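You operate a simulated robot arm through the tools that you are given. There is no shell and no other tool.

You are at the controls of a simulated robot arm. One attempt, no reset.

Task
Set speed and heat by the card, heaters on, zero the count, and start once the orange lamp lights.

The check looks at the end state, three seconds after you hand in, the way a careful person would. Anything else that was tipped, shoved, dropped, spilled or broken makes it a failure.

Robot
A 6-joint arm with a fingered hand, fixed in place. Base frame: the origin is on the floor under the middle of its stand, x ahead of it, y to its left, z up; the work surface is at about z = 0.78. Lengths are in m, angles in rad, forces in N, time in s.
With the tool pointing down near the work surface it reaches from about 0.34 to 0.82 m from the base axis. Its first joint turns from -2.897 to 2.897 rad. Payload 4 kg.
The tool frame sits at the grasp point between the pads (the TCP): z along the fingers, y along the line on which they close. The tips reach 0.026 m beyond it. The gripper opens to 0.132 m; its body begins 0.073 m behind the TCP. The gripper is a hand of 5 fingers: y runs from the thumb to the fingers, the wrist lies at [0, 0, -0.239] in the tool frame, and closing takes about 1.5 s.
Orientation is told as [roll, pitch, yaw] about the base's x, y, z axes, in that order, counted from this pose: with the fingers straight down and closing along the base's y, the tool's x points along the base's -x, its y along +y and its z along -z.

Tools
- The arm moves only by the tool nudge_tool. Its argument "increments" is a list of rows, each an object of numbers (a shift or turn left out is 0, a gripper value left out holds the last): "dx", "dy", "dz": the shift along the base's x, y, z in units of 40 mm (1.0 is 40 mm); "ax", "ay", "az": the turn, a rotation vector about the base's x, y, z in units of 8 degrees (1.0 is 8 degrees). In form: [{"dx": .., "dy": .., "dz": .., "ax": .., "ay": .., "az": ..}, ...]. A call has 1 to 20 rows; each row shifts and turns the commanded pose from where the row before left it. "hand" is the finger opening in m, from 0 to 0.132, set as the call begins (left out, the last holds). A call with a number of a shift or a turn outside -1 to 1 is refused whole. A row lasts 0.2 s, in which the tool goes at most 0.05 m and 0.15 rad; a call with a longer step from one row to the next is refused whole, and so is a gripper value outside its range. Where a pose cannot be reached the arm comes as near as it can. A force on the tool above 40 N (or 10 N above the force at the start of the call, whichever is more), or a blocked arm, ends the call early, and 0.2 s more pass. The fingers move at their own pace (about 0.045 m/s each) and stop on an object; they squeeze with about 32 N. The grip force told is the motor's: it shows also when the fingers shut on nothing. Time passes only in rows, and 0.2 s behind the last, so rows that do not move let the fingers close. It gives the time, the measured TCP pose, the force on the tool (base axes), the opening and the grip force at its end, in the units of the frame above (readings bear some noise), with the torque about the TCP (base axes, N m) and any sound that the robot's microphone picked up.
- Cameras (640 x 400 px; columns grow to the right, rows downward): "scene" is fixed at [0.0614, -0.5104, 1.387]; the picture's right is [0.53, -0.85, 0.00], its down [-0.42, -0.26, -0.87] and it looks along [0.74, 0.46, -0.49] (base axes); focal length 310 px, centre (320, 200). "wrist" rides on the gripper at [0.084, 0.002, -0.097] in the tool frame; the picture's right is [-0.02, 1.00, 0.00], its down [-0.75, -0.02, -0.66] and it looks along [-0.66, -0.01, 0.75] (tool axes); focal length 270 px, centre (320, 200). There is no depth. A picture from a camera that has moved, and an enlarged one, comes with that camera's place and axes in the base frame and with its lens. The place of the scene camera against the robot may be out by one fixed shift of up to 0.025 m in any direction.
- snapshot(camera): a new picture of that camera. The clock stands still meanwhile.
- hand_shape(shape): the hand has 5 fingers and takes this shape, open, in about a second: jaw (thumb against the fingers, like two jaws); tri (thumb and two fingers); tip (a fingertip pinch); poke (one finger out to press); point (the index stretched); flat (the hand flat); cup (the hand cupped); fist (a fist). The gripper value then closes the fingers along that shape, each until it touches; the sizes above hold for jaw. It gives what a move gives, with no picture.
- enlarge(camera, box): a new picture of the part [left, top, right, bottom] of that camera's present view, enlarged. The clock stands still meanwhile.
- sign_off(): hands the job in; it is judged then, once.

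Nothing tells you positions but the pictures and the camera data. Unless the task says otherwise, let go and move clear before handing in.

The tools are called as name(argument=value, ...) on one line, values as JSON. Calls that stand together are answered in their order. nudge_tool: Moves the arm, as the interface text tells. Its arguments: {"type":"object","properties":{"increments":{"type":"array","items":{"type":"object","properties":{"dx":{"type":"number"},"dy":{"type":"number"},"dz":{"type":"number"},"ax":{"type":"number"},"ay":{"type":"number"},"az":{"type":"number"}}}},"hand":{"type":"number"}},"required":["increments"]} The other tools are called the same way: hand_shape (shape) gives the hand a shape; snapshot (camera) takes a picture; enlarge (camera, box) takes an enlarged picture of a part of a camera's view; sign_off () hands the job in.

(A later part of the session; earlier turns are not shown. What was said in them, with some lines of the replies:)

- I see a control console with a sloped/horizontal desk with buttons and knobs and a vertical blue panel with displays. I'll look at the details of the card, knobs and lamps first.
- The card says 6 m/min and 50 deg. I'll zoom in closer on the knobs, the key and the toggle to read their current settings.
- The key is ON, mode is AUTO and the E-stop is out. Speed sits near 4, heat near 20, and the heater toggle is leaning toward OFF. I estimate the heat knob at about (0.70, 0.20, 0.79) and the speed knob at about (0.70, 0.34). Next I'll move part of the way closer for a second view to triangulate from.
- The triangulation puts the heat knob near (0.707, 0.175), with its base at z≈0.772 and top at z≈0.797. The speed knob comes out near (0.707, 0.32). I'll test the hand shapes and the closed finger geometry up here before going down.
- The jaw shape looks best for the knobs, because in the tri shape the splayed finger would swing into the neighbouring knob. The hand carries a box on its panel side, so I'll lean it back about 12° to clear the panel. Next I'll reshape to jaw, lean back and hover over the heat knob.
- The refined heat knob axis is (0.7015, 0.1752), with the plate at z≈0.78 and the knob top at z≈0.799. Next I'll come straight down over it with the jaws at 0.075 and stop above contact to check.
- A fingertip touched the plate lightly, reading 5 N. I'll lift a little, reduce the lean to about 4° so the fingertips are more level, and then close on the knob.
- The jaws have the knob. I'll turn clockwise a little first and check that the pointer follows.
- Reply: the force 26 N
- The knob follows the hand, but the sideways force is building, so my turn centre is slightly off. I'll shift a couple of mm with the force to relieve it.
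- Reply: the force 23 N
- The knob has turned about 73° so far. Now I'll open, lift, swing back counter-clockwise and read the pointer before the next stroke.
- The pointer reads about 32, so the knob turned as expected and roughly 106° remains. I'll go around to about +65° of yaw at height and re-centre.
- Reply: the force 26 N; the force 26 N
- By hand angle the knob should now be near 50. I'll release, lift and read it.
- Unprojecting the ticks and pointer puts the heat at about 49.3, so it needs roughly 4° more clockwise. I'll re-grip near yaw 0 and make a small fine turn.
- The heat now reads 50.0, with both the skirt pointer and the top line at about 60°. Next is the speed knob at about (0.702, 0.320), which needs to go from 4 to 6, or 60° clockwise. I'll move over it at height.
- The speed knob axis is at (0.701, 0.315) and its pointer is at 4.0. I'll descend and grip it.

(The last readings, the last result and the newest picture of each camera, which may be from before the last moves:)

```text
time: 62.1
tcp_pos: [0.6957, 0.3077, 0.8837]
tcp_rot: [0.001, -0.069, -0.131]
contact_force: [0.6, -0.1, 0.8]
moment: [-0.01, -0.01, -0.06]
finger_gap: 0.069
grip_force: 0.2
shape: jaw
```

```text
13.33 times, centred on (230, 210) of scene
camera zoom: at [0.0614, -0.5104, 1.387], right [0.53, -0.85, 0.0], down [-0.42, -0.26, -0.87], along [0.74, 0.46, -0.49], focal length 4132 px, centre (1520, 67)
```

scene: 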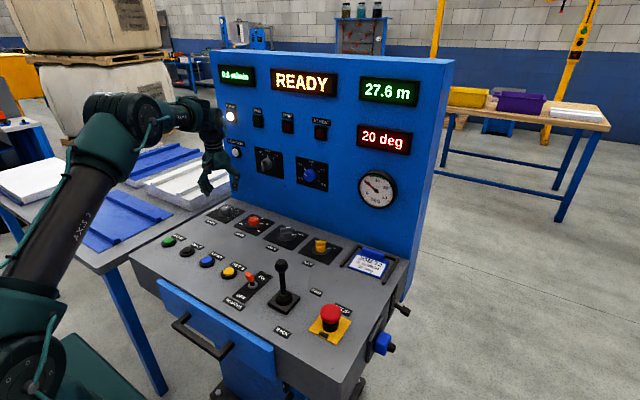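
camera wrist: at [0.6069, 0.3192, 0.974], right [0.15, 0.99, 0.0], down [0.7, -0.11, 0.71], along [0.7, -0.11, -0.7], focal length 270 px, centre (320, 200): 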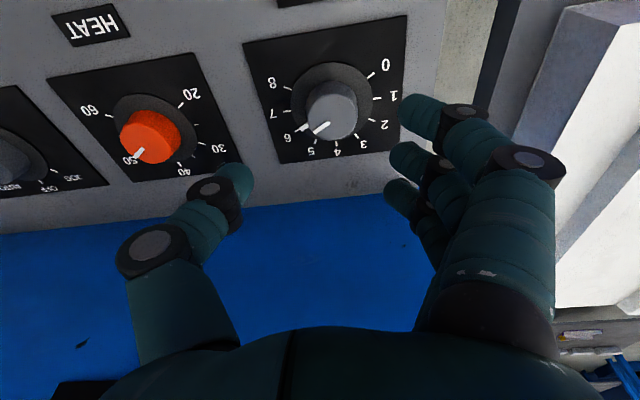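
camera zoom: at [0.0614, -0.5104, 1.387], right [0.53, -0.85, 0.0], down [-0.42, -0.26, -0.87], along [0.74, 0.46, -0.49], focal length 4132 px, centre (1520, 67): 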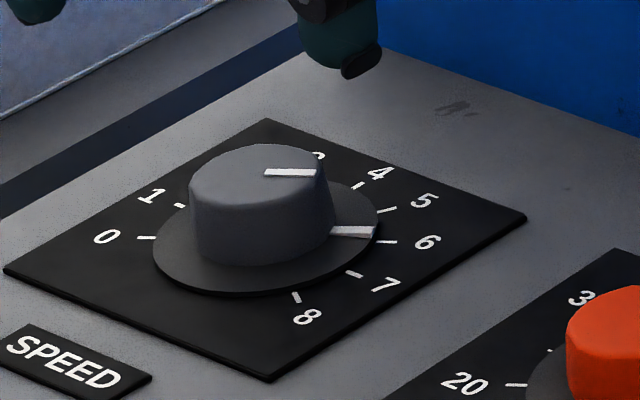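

Speed reads 6.0 and heat reads 50. Next is the heaters toggle, near (0.475, -0.02). I'll lift, level the hand and go there for a close look, keeping clear of the joystick at y≈-0.13.

nudge_tool(increments=[{"dz": 0.9}, {"dz": 0.9}, {"dz": 0.7, "az": 0.47}, {"az": 0.47}, {"ay": 0.49}, {"dx": -0.62, "dy": -0.7}, {"dx": -0.62, "dy": -0.7}, {"dx": -0.62, "dy": -0.7}, {"dx": -0.62, "dy": -0.7}, {"dx": -0.62, "dy": -0.7}, {"dx": -0.62, "dy": -0.7}, {"dx": -0.62, "dy": -0.7}, {"dx": -0.62, "dy": -0.7}, {"dx": -0.62, "dy": -0.7}, {"dx": -0.62, "dy": -0.7}, {}, {}], hand=0.07)

snapshot(camera="wrist")

snapshot(camera="scene")

```text
time: 65.7
tcp_pos: [0.4469, 0.0261, 0.9822]
tcp_rot: [0.001, -0.002, -0.003]
contact_force: [-0.5, -0.1, 0.2]
moment: [-0.02, 0.02, 0.04]
finger_gap: 0.069
grip_force: 0.1
shape: jaw
```

```text
taken
camera wrist: at [0.3633, 0.0259, 1.079], right [0.02, 1.0, 0.0], down [0.75, -0.02, 0.66], along [0.66, -0.01, -0.75], focal length 270 px, centre (320, 200)
```

wrist: 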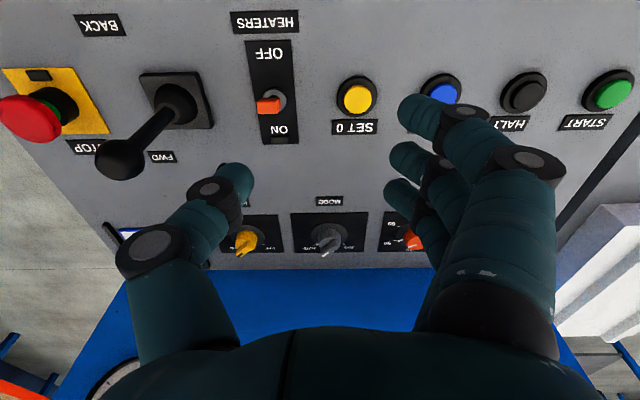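

```text
taken
```

scene: 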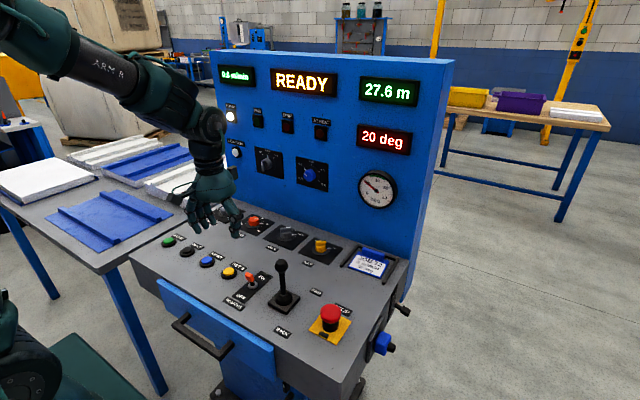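

enlarge(camera="wrist", box=[220, 40, 340, 150])

enlarge(camera="wrist", box=[90, 40, 290, 190])

enlarge(camera="scene", box=[230, 255, 300, 310])

```text
3.64 times, centred on (280, 95) of wrist
camera zoom: at [0.3633, 0.0259, 1.079], right [0.02, 1.0, 0.0], down [0.75, -0.02, 0.66], along [0.66, -0.01, -0.75], focal length 983 px, centre (466, 582)
```

zoom: 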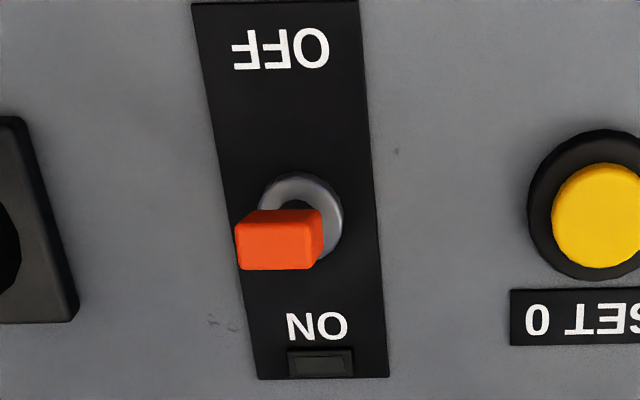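

```text
2.67 times, centred on (190, 115) of wrist
camera zoom: at [0.3633, 0.0259, 1.079], right [0.02, 1.0, 0.0], down [0.75, -0.02, 0.66], along [0.66, -0.01, -0.75], focal length 721 px, centre (667, 427)
```

zoom: 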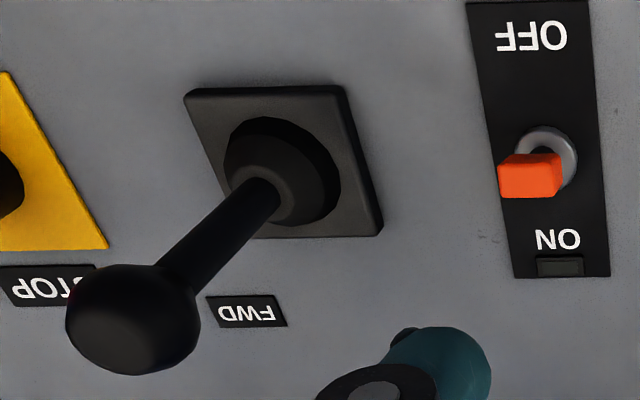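

```text
7.27 times, centred on (265, 282) of scene
camera zoom: at [0.0614, -0.5104, 1.387], right [0.53, -0.85, 0.0], down [-0.42, -0.26, -0.87], along [0.74, 0.46, -0.49], focal length 2254 px, centre (720, -400)
```

zoom: 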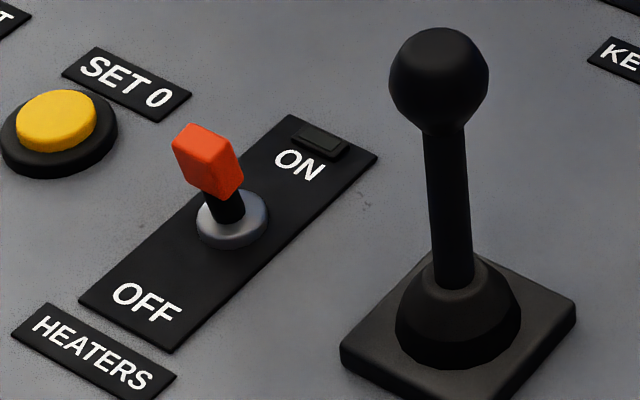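

I place the toggle tip at about (0.467, -0.026, 0.823), leaning toward OFF (-x), and the joystick ball at (0.475, -0.13, 0.90). I'll approach from above with about 40° of yaw so the thumb stays clear of the joystick, grip the toggle tip and carry it to ON (+x).

nudge_tool(increments=[{"az": 0.9}, {"az": 0.9}, {"az": 0.9}, {"az": 0.9}, {"az": 0.9}, {"az": 0.5}, {"dx": 0.28, "dy": -0.5}, {"dx": 0.28, "dy": -0.5}, {"dy": -0.4}, {"dz": -0.6}, {"dz": -0.6}, {"dz": -0.6}, {"dz": -0.6}, {}, {}], hand=0.055)

snapshot(camera="wrist")

enlarge(camera="scene", box=[190, 180, 330, 320])

```text
time: 68.9
tcp_pos: [0.4706, -0.0323, 0.8876]
tcp_rot: [0.001, -0.002, 0.696]
contact_force: [-0.1, -0.2, 0.1]
moment: [-0.02, 0.0, 0.0]
finger_gap: 0.056
grip_force: 0.0
shape: jaw
```

```text
taken
camera wrist: at [0.4055, -0.085, 0.9837], right [-0.63, 0.78, 0.0], down [0.59, 0.47, 0.66], along [0.51, 0.41, -0.75], focal length 270 px, centre (320, 200)
```

wrist: 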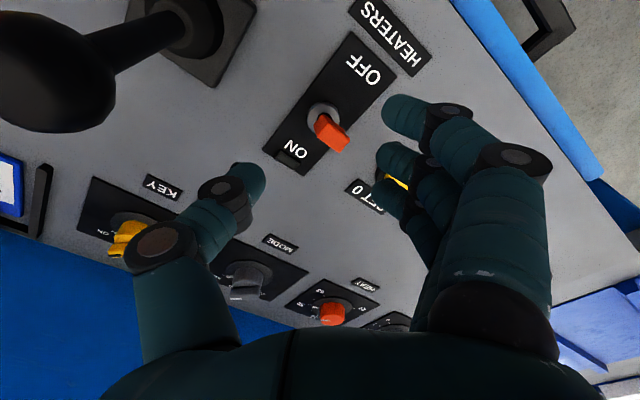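

```text
2.86 times, centred on (260, 250) of scene
camera zoom: at [0.0614, -0.5104, 1.387], right [0.53, -0.85, 0.0], down [-0.42, -0.26, -0.87], along [0.74, 0.46, -0.49], focal length 885 px, centre (491, 57)
```

zoom: 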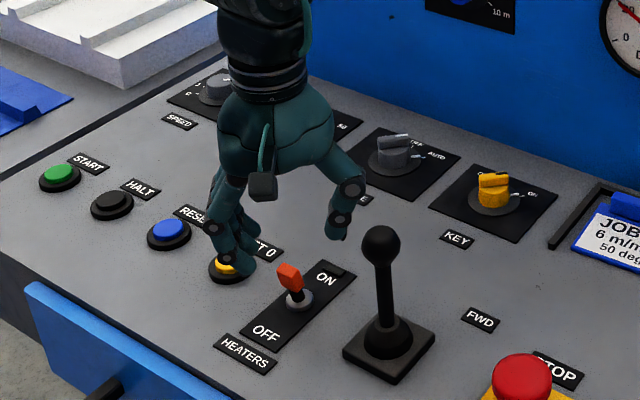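

enlarge(camera="wrist", box=[270, 80, 390, 180])

```text
4.00 times, centred on (330, 130) of wrist
camera zoom: at [0.4055, -0.085, 0.9837], right [-0.63, 0.78, 0.0], down [0.59, 0.47, 0.66], along [0.51, 0.41, -0.75], focal length 1081 px, centre (280, 480)
```

zoom: 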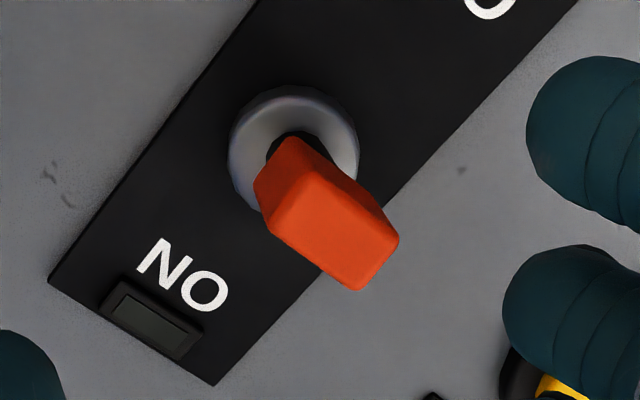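

nudge_tool(increments=[{"dx": -0.05, "dy": 0.09, "dz": -0.3}, {"dz": -0.5}, {"dz": -0.3}, {"dz": -0.26}, {}, {}])

snapshot(camera="wrist")

enlarge(camera="scene", box=[190, 200, 330, 320])

```text
time: 70.3
tcp_pos: [0.4705, -0.0276, 0.833]
tcp_rot: [0.001, 0.0, 0.698]
contact_force: [1.3, 0.0, -1.0]
moment: [0.01, 0.02, 0.01]
finger_gap: 0.0558
grip_force: 0.0
shape: jaw
```

```text
taken
camera wrist: at [0.4042, -0.0811, 0.9299], right [-0.63, 0.78, 0.0], down [0.59, 0.47, 0.66], along [0.51, 0.41, -0.75], focal length 270 px, centre (320, 200)
```

wrist: 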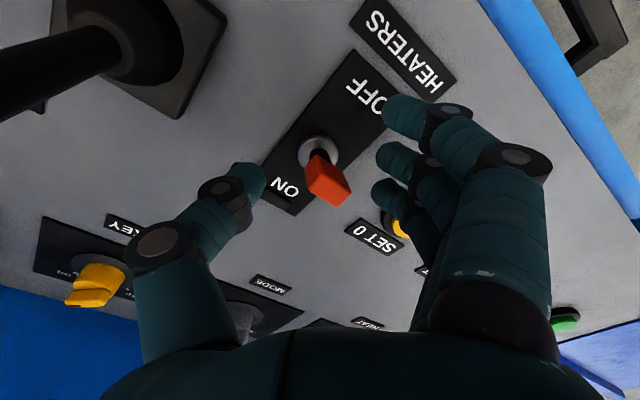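

```text
3.33 times, centred on (260, 260) of scene
camera zoom: at [0.0614, -0.5104, 1.387], right [0.53, -0.85, 0.0], down [-0.42, -0.26, -0.87], along [0.74, 0.46, -0.49], focal length 1033 px, centre (520, 0)
```

zoom: 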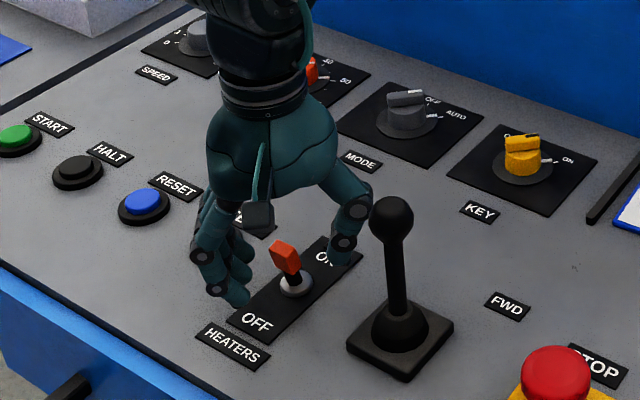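

nudge_tool(increments=[{}, {}, {}, {}, {}, {}], hand=0.01)

snapshot(camera="wrist")

enlarge(camera="scene", box=[190, 200, 330, 320])

```text
time: 71.7
tcp_pos: [0.4712, -0.0275, 0.8344]
tcp_rot: [-0.002, -0.002, 0.696]
contact_force: [9.4, -8.2, -5.3]
moment: [-0.09, -0.15, 0.14]
finger_gap: 0.0019
grip_force: 32.0
shape: jaw
```

```text
taken
camera wrist: at [0.4048, -0.0817, 0.9299], right [-0.63, 0.78, 0.0], down [0.59, 0.47, 0.66], along [0.52, 0.41, -0.75], focal length 270 px, centre (320, 200)
```

wrist: 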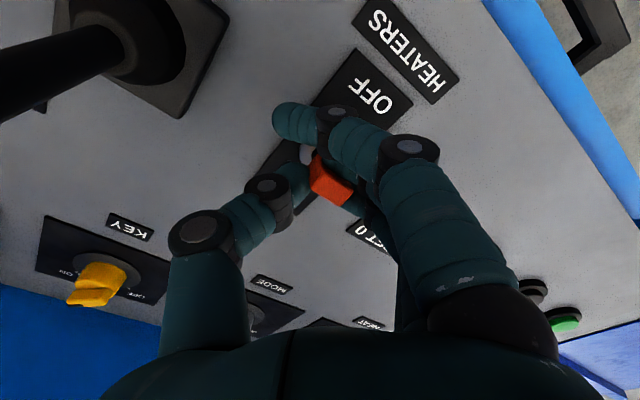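

```text
3.33 times, centred on (260, 260) of scene
camera zoom: at [0.0614, -0.5104, 1.387], right [0.53, -0.85, 0.0], down [-0.42, -0.26, -0.87], along [0.74, 0.46, -0.49], focal length 1033 px, centre (520, 0)
```

zoom: 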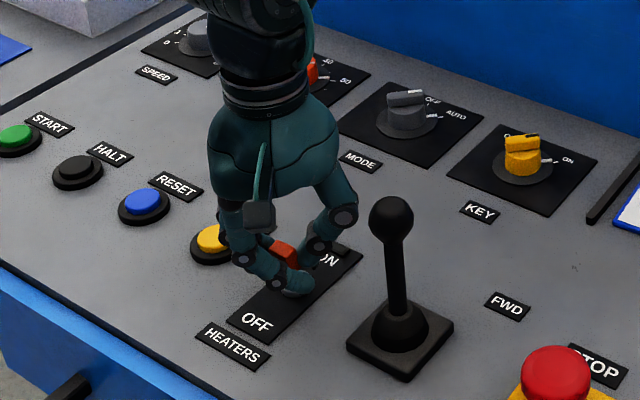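

nudge_tool(increments=[{"dx": 0.12}, {"dx": 0.12}, {"dx": 0.12}, {"dx": 0.12}, {}])

snapshot(camera="wrist")

enlarge(camera="scene", box=[190, 200, 330, 320])

```text
time: 72.9
tcp_pos: [0.4863, -0.0288, 0.8348]
tcp_rot: [0.003, 0.002, 0.696]
contact_force: [-28.8, -13.6, 2.6]
moment: [-0.24, 1.37, 0.48]
finger_gap: 0.0012
grip_force: 32.2
shape: jaw
heard: click
```

```text
taken
camera wrist: at [0.4207, -0.0836, 0.9303], right [-0.62, 0.78, 0.0], down [0.59, 0.47, 0.66], along [0.51, 0.41, -0.75], focal length 270 px, centre (320, 200)
```

wrist: 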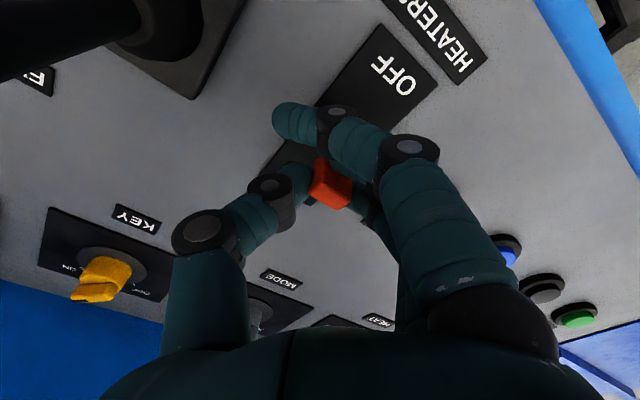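

```text
3.33 times, centred on (260, 260) of scene
camera zoom: at [0.0614, -0.5104, 1.387], right [0.53, -0.85, 0.0], down [-0.42, -0.26, -0.87], along [0.74, 0.46, -0.49], focal length 1033 px, centre (520, 0)
```

zoom: 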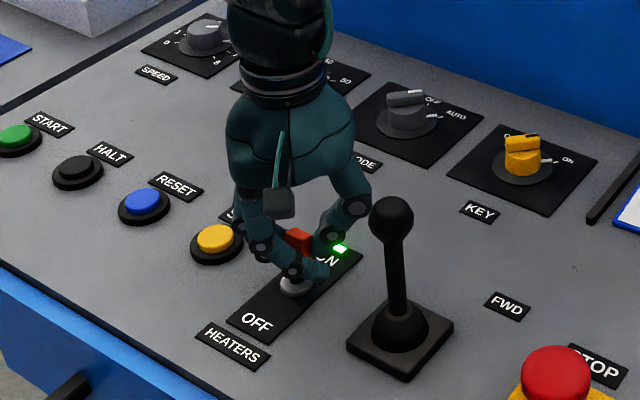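

There was a click and the green indicator by ON lit, so the heaters are on. I'll relax, open and lift straight up.

nudge_tool(increments=[{"dx": -0.06, "dy": -0.03}, {}, {}, {}, {}, {}, {"dz": 0.4}, {"dz": 0.7}, {"dz": 0.9}, {"dz": 0.5}, {}], hand=0.055)

snapshot(camera="scene")

snapshot(camera="wrist")

```text
time: 75.3
tcp_pos: [0.4858, -0.0276, 0.9357]
tcp_rot: [0.0, -0.002, 0.696]
contact_force: [-0.3, 1.1, -0.2]
moment: [0.01, 0.01, 0.0]
finger_gap: 0.0545
grip_force: 0.0
shape: jaw
```

```text
taken
```

scene: 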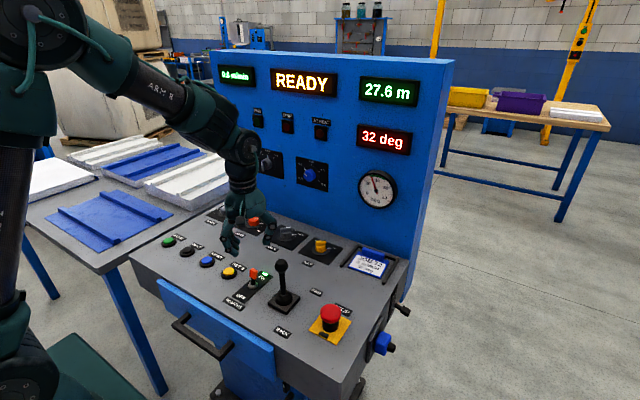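

```text
taken
camera wrist: at [0.4199, -0.082, 1.0325], right [-0.63, 0.78, 0.0], down [0.59, 0.47, 0.66], along [0.51, 0.41, -0.75], focal length 270 px, centre (320, 200)
```

wrist: 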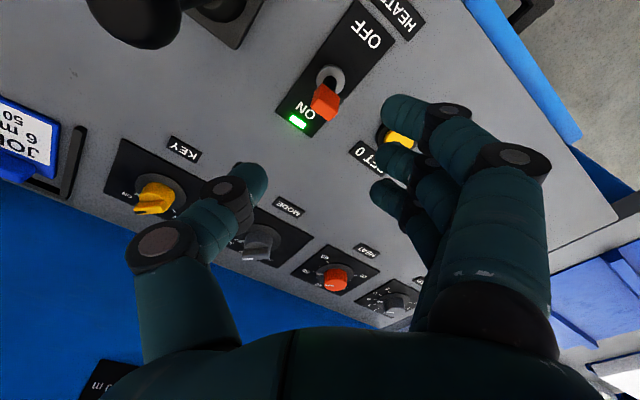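

The temperature is already climbing, at 32. Next I'll press SET 0, the yellow button at about (0.473, 0.063). I'll move over there, level the yaw and take the poke shape, whose tip sits about 28 mm below the TCP.

nudge_tool(increments=[{"dz": 0.6}, {"dy": 0.7}, {"dy": 0.8, "dx": -0.15}, {"dy": 0.76, "dx": -0.17}, {"az": -0.9}, {"az": -0.9}, {"az": -0.9}, {"az": -0.9}, {"az": -0.9}, {"az": -0.48}, {}])

hand_shape(shape="poke")

snapshot(camera="wrist")

snapshot(camera="scene")

```text
time: 77.7
tcp_pos: [0.4745, 0.0626, 0.9586]
tcp_rot: [0.0, -0.002, 0.0]
contact_force: [-0.3, -0.2, -0.1]
moment: [0.0, -0.01, -0.01]
finger_gap: 0.0546
grip_force: 0.0
shape: jaw
```

```text
time: 78.6
tcp_pos: [0.4743, 0.0617, 0.9591]
tcp_rot: [-0.002, 0.0, 0.002]
contact_force: [-0.3, -0.3, 0.2]
moment: [0.03, 0.01, 0.0]
finger_gap: 0.0001
grip_force: 0.0
shape: poke
```

```text
taken
camera wrist: at [0.3888, 0.0625, 1.0548], right [0.02, 1.0, 0.0], down [0.75, -0.01, 0.66], along [0.66, -0.01, -0.75], focal length 270 px, centre (320, 200)
```

wrist: 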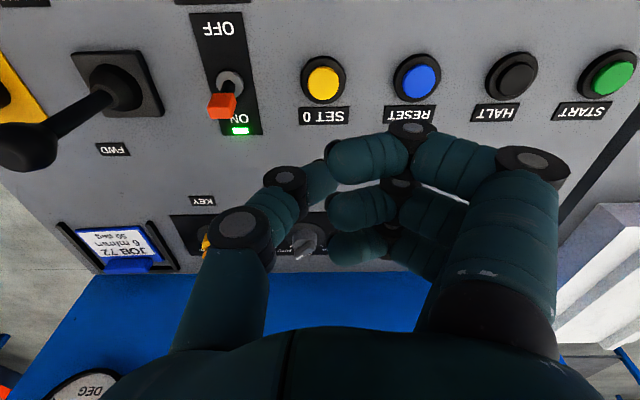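

```text
taken
```

scene: 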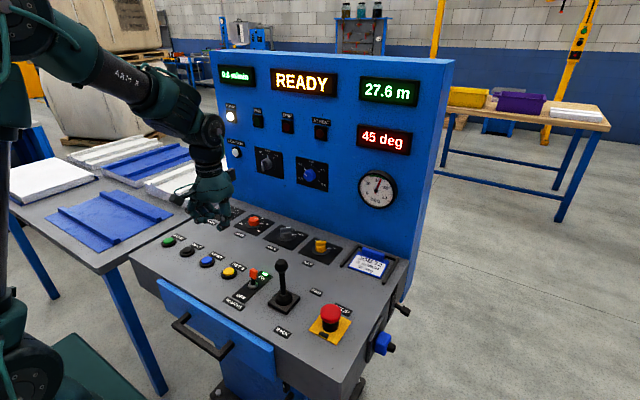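

nudge_tool(increments=[{"dx": -0.05, "dz": -0.5}, {"dz": -0.7}, {"dz": -0.7}, {"dz": -0.7}, {"dz": -0.4}, {}, {}])

snapshot(camera="wrist")

enlarge(camera="scene", box=[180, 200, 290, 300])

```text
time: 80.2
tcp_pos: [0.4713, 0.0598, 0.8379]
tcp_rot: [0.0, -0.002, 0.0]
contact_force: [-0.2, -0.1, -0.6]
moment: [-0.02, 0.0, -0.03]
finger_gap: 0.0001
grip_force: 0.1
shape: poke
```

```text
taken
camera wrist: at [0.3876, 0.0605, 0.9339], right [0.02, 1.0, 0.0], down [0.75, -0.01, 0.66], along [0.66, -0.01, -0.75], focal length 270 px, centre (320, 200)
```

wrist: 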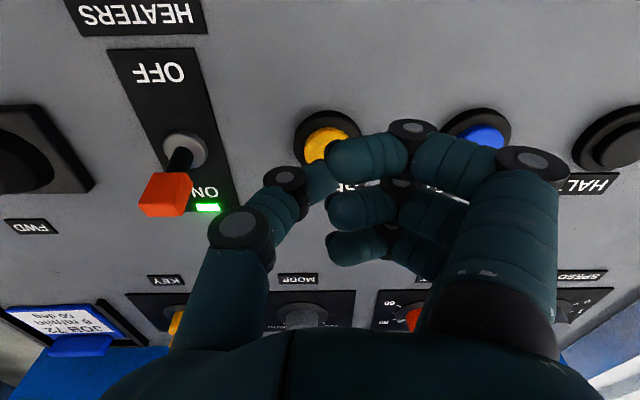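

```text
4.00 times, centred on (235, 250) of scene
camera zoom: at [0.0614, -0.5104, 1.387], right [0.53, -0.85, 0.0], down [-0.42, -0.26, -0.87], along [0.74, 0.46, -0.49], focal length 1240 px, centre (660, 0)
```

zoom: 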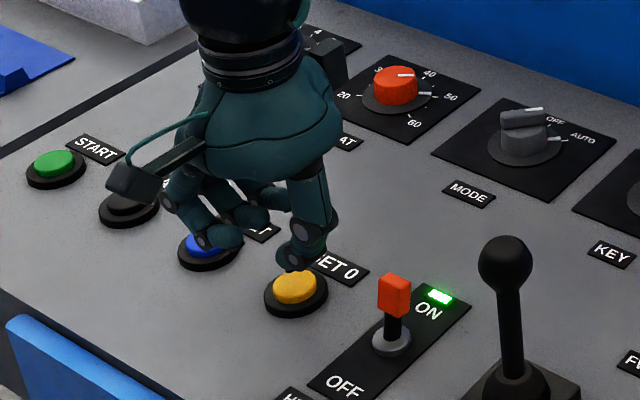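

enlarge(camera="scene", box=[210, 240, 260, 285])

enlarge(camera="wrist", box=[270, 90, 390, 200])

```text
8.89 times, centred on (235, 262) of scene
camera zoom: at [0.0614, -0.5104, 1.387], right [0.53, -0.85, 0.0], down [-0.42, -0.26, -0.87], along [0.74, 0.46, -0.49], focal length 2755 px, centre (1076, -356)
```

zoom: 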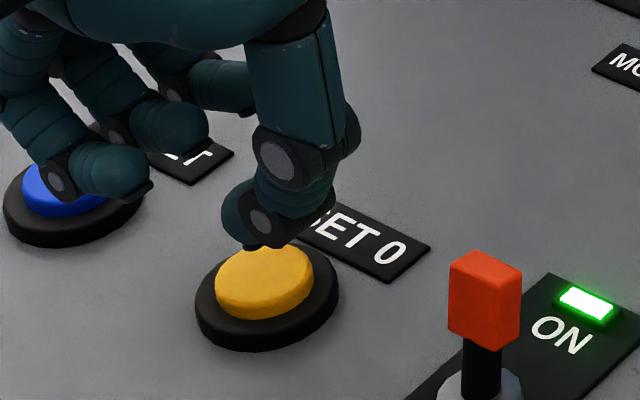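

```text
3.64 times, centred on (330, 145) of wrist
camera zoom: at [0.3876, 0.0605, 0.9339], right [0.02, 1.0, 0.0], down [0.75, -0.01, 0.66], along [0.66, -0.01, -0.75], focal length 983 px, centre (284, 400)
```

zoom: 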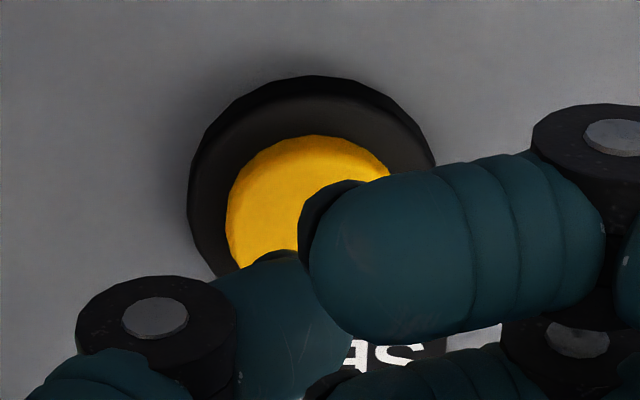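

nudge_tool(increments=[{"dx": 0.05, "dy": 0.12}, {"dz": -0.2}, {"dz": -0.15}, {}, {}])

enlarge(camera="scene", box=[210, 240, 260, 285])

```text
time: 81.4
tcp_pos: [0.4741, 0.0661, 0.8252]
tcp_rot: [0.0, -0.001, 0.001]
contact_force: [0.4, -0.5, -0.1]
moment: [0.01, -0.01, 0.01]
finger_gap: 0.0
grip_force: 0.0
shape: poke
```

```text
8.89 times, centred on (235, 262) of scene
camera zoom: at [0.0614, -0.5104, 1.387], right [0.53, -0.85, 0.0], down [-0.42, -0.26, -0.87], along [0.74, 0.46, -0.49], focal length 2755 px, centre (1076, -356)
```

zoom: 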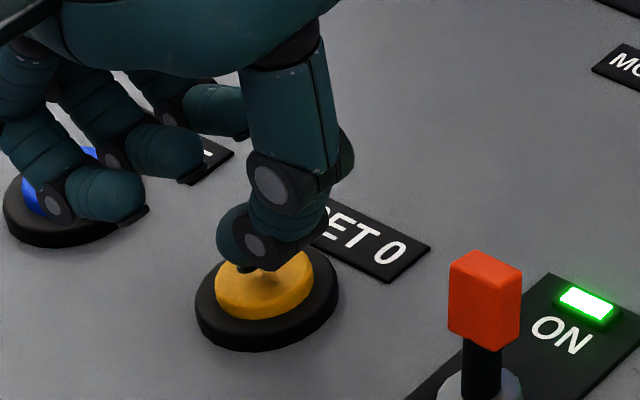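

nudge_tool(increments=[{"dz": -0.08}, {"dz": -0.08}, {"dz": -0.06}, {}])

enlarge(camera="scene", box=[210, 240, 260, 285])

enlarge(camera="scene", box=[210, 55, 430, 160])

```text
time: 82.4
tcp_pos: [0.4738, 0.0665, 0.8145]
tcp_rot: [0.0, -0.005, 0.002]
contact_force: [2.4, -1.4, 9.3]
moment: [-0.04, -0.11, -0.01]
finger_gap: 0.0
grip_force: 0.1
shape: poke
heard: click
```

```text
8.89 times, centred on (235, 262) of scene
camera zoom: at [0.0614, -0.5104, 1.387], right [0.53, -0.85, 0.0], down [-0.42, -0.26, -0.87], along [0.74, 0.46, -0.49], focal length 2755 px, centre (1076, -356)
```

zoom: 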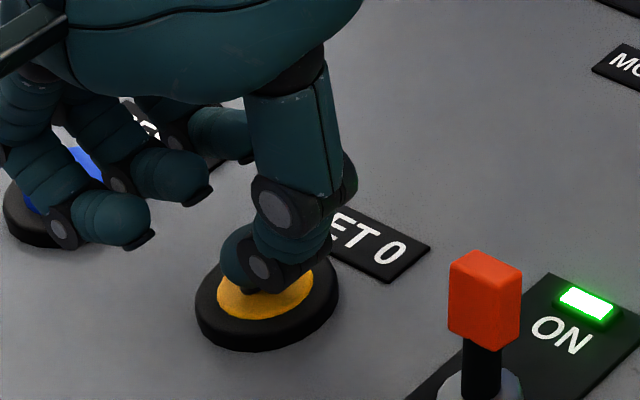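

```text
2.91 times, centred on (320, 108) of scene
camera zoom: at [0.0614, -0.5104, 1.387], right [0.53, -0.85, 0.0], down [-0.42, -0.26, -0.87], along [0.74, 0.46, -0.49], focal length 902 px, centre (320, 469)
```

zoom: 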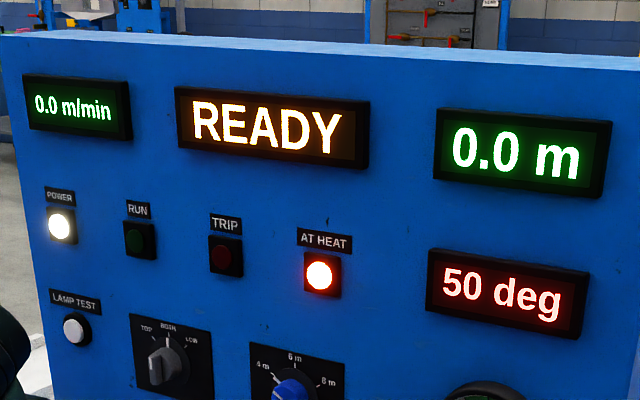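

The count reads 0.0 m, the temperature reads 50 deg and the AT HEAT lamp is lit. I'll lift off SET 0 and go over to START, the green button at about (0.473, 0.331).

nudge_tool(increments=[{"dz": 0.4}, {"dz": 0.9}, {"dz": 0.9}, {"dy": 0.8}, {"dy": 0.9}, {"dy": 0.9}, {"dy": 0.9}, {"dy": 0.9}, {"dy": 0.9}, {"dy": 0.9}, {"dy": 0.4}, {}, {}])

snapshot(camera="wrist")

snapshot(camera="scene")

```text
time: 85.2
tcp_pos: [0.4708, 0.3312, 0.9016]
tcp_rot: [-0.001, -0.002, 0.0]
contact_force: [0.5, -0.4, 0.8]
moment: [0.01, -0.01, 0.03]
finger_gap: 0.0
grip_force: 0.0
shape: poke
```

```text
taken
camera wrist: at [0.386, 0.3308, 0.9979], right [0.02, 1.0, 0.0], down [0.75, -0.01, 0.66], along [0.66, -0.01, -0.75], focal length 270 px, centre (320, 200)
```

wrist: 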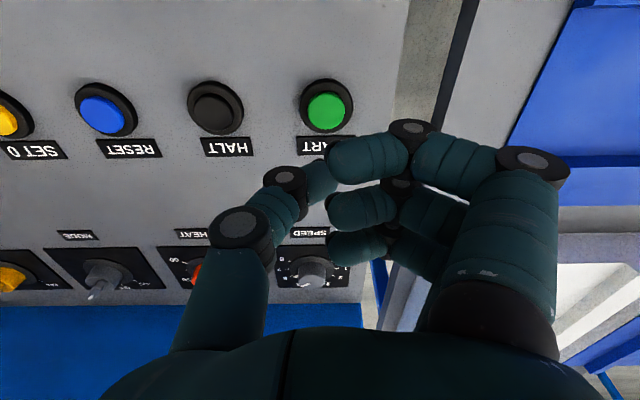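

```text
taken
```

scene: 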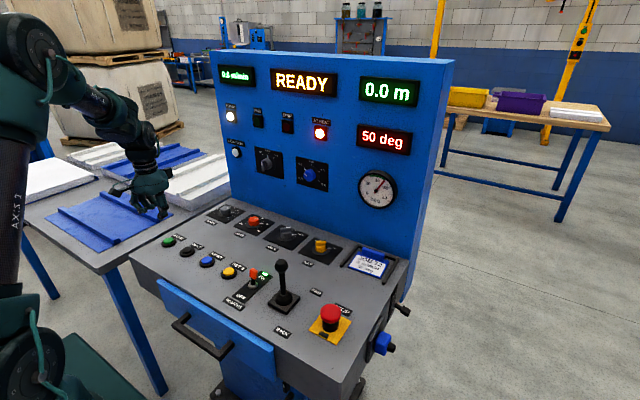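

enlarge(camera="scene", box=[200, 195, 340, 280])

nudge_tool(increments=[{"dx": 0.08, "dy": 0.15, "dz": -0.4}, {"dz": -0.6}, {"dz": -0.5}, {"dz": -0.35}, {}, {}])

enlarge(camera="wrist", box=[270, 90, 390, 200])

enlarge(camera="scene", box=[140, 210, 200, 260])

```text
4.57 times, centred on (270, 238) of scene
camera zoom: at [0.0614, -0.5104, 1.387], right [0.53, -0.85, 0.0], down [-0.42, -0.26, -0.87], along [0.74, 0.46, -0.49], focal length 1417 px, centre (549, 29)
```

zoom: 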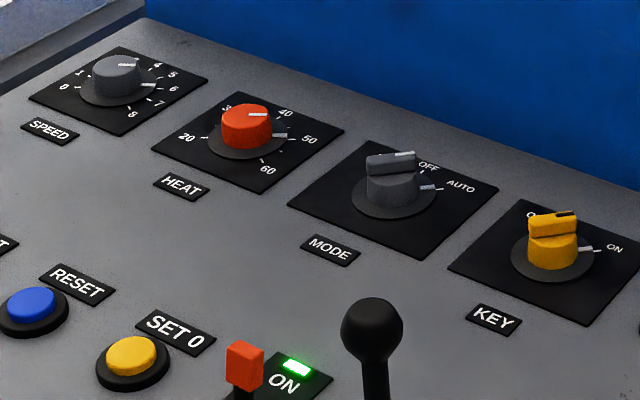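

```text
time: 86.6
tcp_pos: [0.4766, 0.3333, 0.8287]
tcp_rot: [-0.001, 0.001, 0.001]
contact_force: [-0.5, 0.0, -0.5]
moment: [0.0, 0.0, 0.04]
finger_gap: 0.0003
grip_force: 0.0
shape: poke
```

```text
3.64 times, centred on (330, 145) of wrist
camera zoom: at [0.3913, 0.3361, 0.9246], right [0.02, 1.0, 0.0], down [0.75, -0.01, 0.66], along [0.66, -0.01, -0.75], focal length 983 px, centre (284, 400)
```

zoom: 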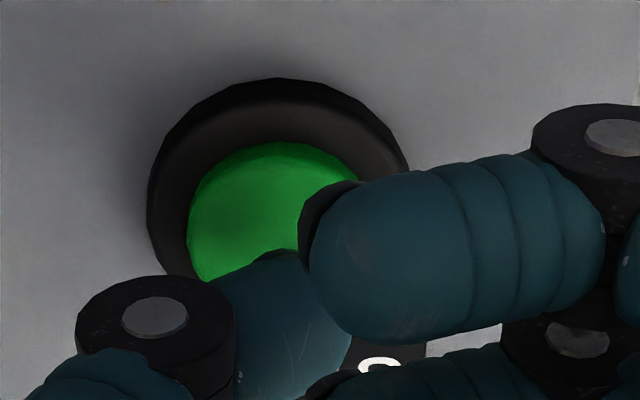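

```text
8.00 times, centred on (170, 235) of scene
camera zoom: at [0.0614, -0.5104, 1.387], right [0.53, -0.85, 0.0], down [-0.42, -0.26, -0.87], along [0.74, 0.46, -0.49], focal length 2479 px, centre (1520, -80)
```

zoom: 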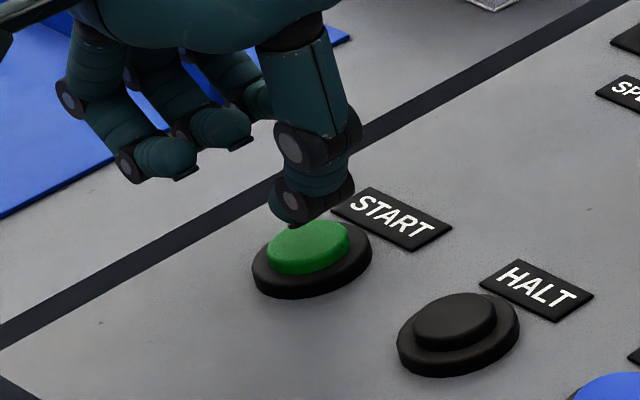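

enlarge(camera="scene", box=[210, 55, 430, 160])

nudge_tool(increments=[{"dx": -0.06, "dz": -0.05}, {"dz": -0.1}, {"dz": -0.1}, {"dz": -0.08}, {}])

enlarge(camera="scene", box=[210, 55, 430, 160])

enlarge(camera="scene", box=[140, 210, 200, 260])

```text
2.91 times, centred on (320, 108) of scene
camera zoom: at [0.0614, -0.5104, 1.387], right [0.53, -0.85, 0.0], down [-0.42, -0.26, -0.87], along [0.74, 0.46, -0.49], focal length 902 px, centre (320, 469)
```

zoom: 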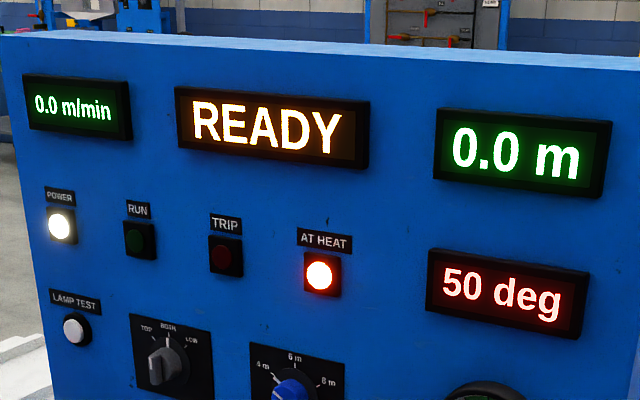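

```text
time: 87.8
tcp_pos: [0.4753, 0.3355, 0.8164]
tcp_rot: [0.0, -0.001, 0.003]
contact_force: [0.3, -2.8, 8.2]
moment: [-0.03, -0.01, 0.03]
finger_gap: 0.0
grip_force: 0.1
shape: poke
heard: click
```

```text
2.91 times, centred on (320, 108) of scene
camera zoom: at [0.0614, -0.5104, 1.387], right [0.53, -0.85, 0.0], down [-0.42, -0.26, -0.87], along [0.74, 0.46, -0.49], focal length 902 px, centre (320, 469)
```

zoom: 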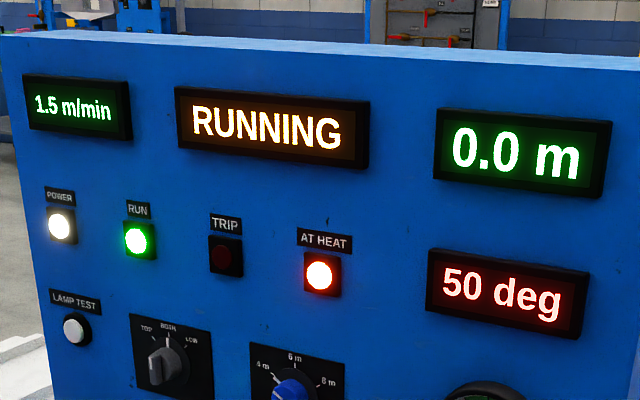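

```text
8.00 times, centred on (170, 235) of scene
camera zoom: at [0.0614, -0.5104, 1.387], right [0.53, -0.85, 0.0], down [-0.42, -0.26, -0.87], along [0.74, 0.46, -0.49], focal length 2479 px, centre (1520, -80)
```

zoom: 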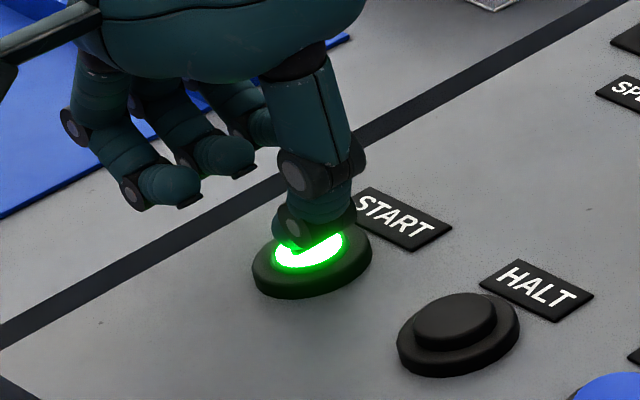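

It's running: the RUN lamp is lit and the speed is ramping up. I'll lift clear and confirm that it settles at 6 m/min.

nudge_tool(increments=[{"dz": 0.5}, {"dz": 0.9}, {"dz": 0.9}, {"dz": 0.9}, {"dz": 0.9}, {"dx": -0.4}, {}, {}, {}, {}])

snapshot(camera="scene")

enlarge(camera="scene", box=[210, 55, 430, 160])

```text
time: 90.0
tcp_pos: [0.4576, 0.3374, 0.9808]
tcp_rot: [0.001, -0.003, 0.002]
contact_force: [-0.1, -0.7, -0.3]
moment: [-0.02, 0.04, 0.01]
finger_gap: 0.0
grip_force: 0.0
shape: poke
```

```text
taken
```

scene: 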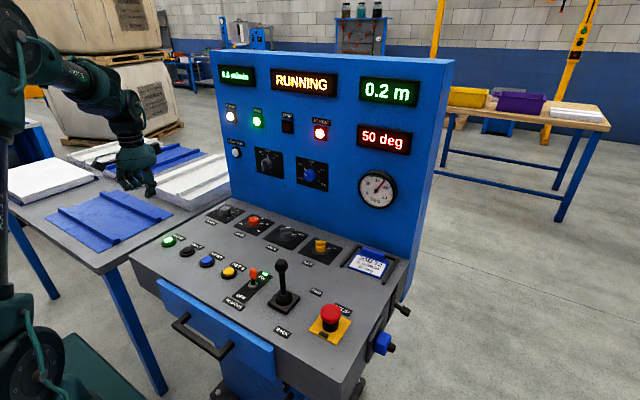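

```text
2.91 times, centred on (320, 108) of scene
camera zoom: at [0.0614, -0.5104, 1.387], right [0.53, -0.85, 0.0], down [-0.42, -0.26, -0.87], along [0.74, 0.46, -0.49], focal length 902 px, centre (320, 469)
```

zoom: 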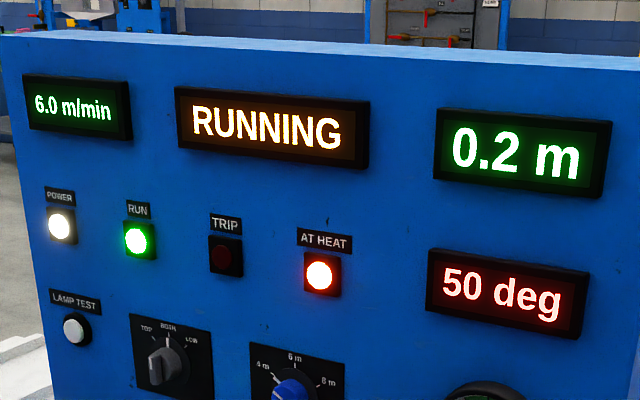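

The panel shows RUNNING at 6.0 m/min and 50 deg, with the count running up from zero, AT HEAT lit and no trip. The hand is clear of the console, so I'm handing in now.

sign_off()

```text
The job is handed in.
```

The line is running as the card asks. Before I handed in, the panel showed RUNNING at 6.0 m/min and 50 deg, with no trip.

- **Speed and heat:** I turned the speed knob from 4 to 6 and the heat knob from 20 to 50, both read against the dial marks.
- **Heaters:** The toggle is at ON; it clicked over and its green light came on.
- **Count:** I pressed SET 0 and the count went from 27.6 m to 0.0 m. After the start it read 0.2 m and rising.
- **Start:** I took the AT HEAT lamp to be the orange one, though it looks red-orange in the pictures. I pressed START with that lamp lit and the temperature at 50 deg.

One fingertip lightly touched the heat knob's plate while I was lining up, at about 5 N. I saw nothing else moved or disturbed, and the hand was lifted clear before I handed in.
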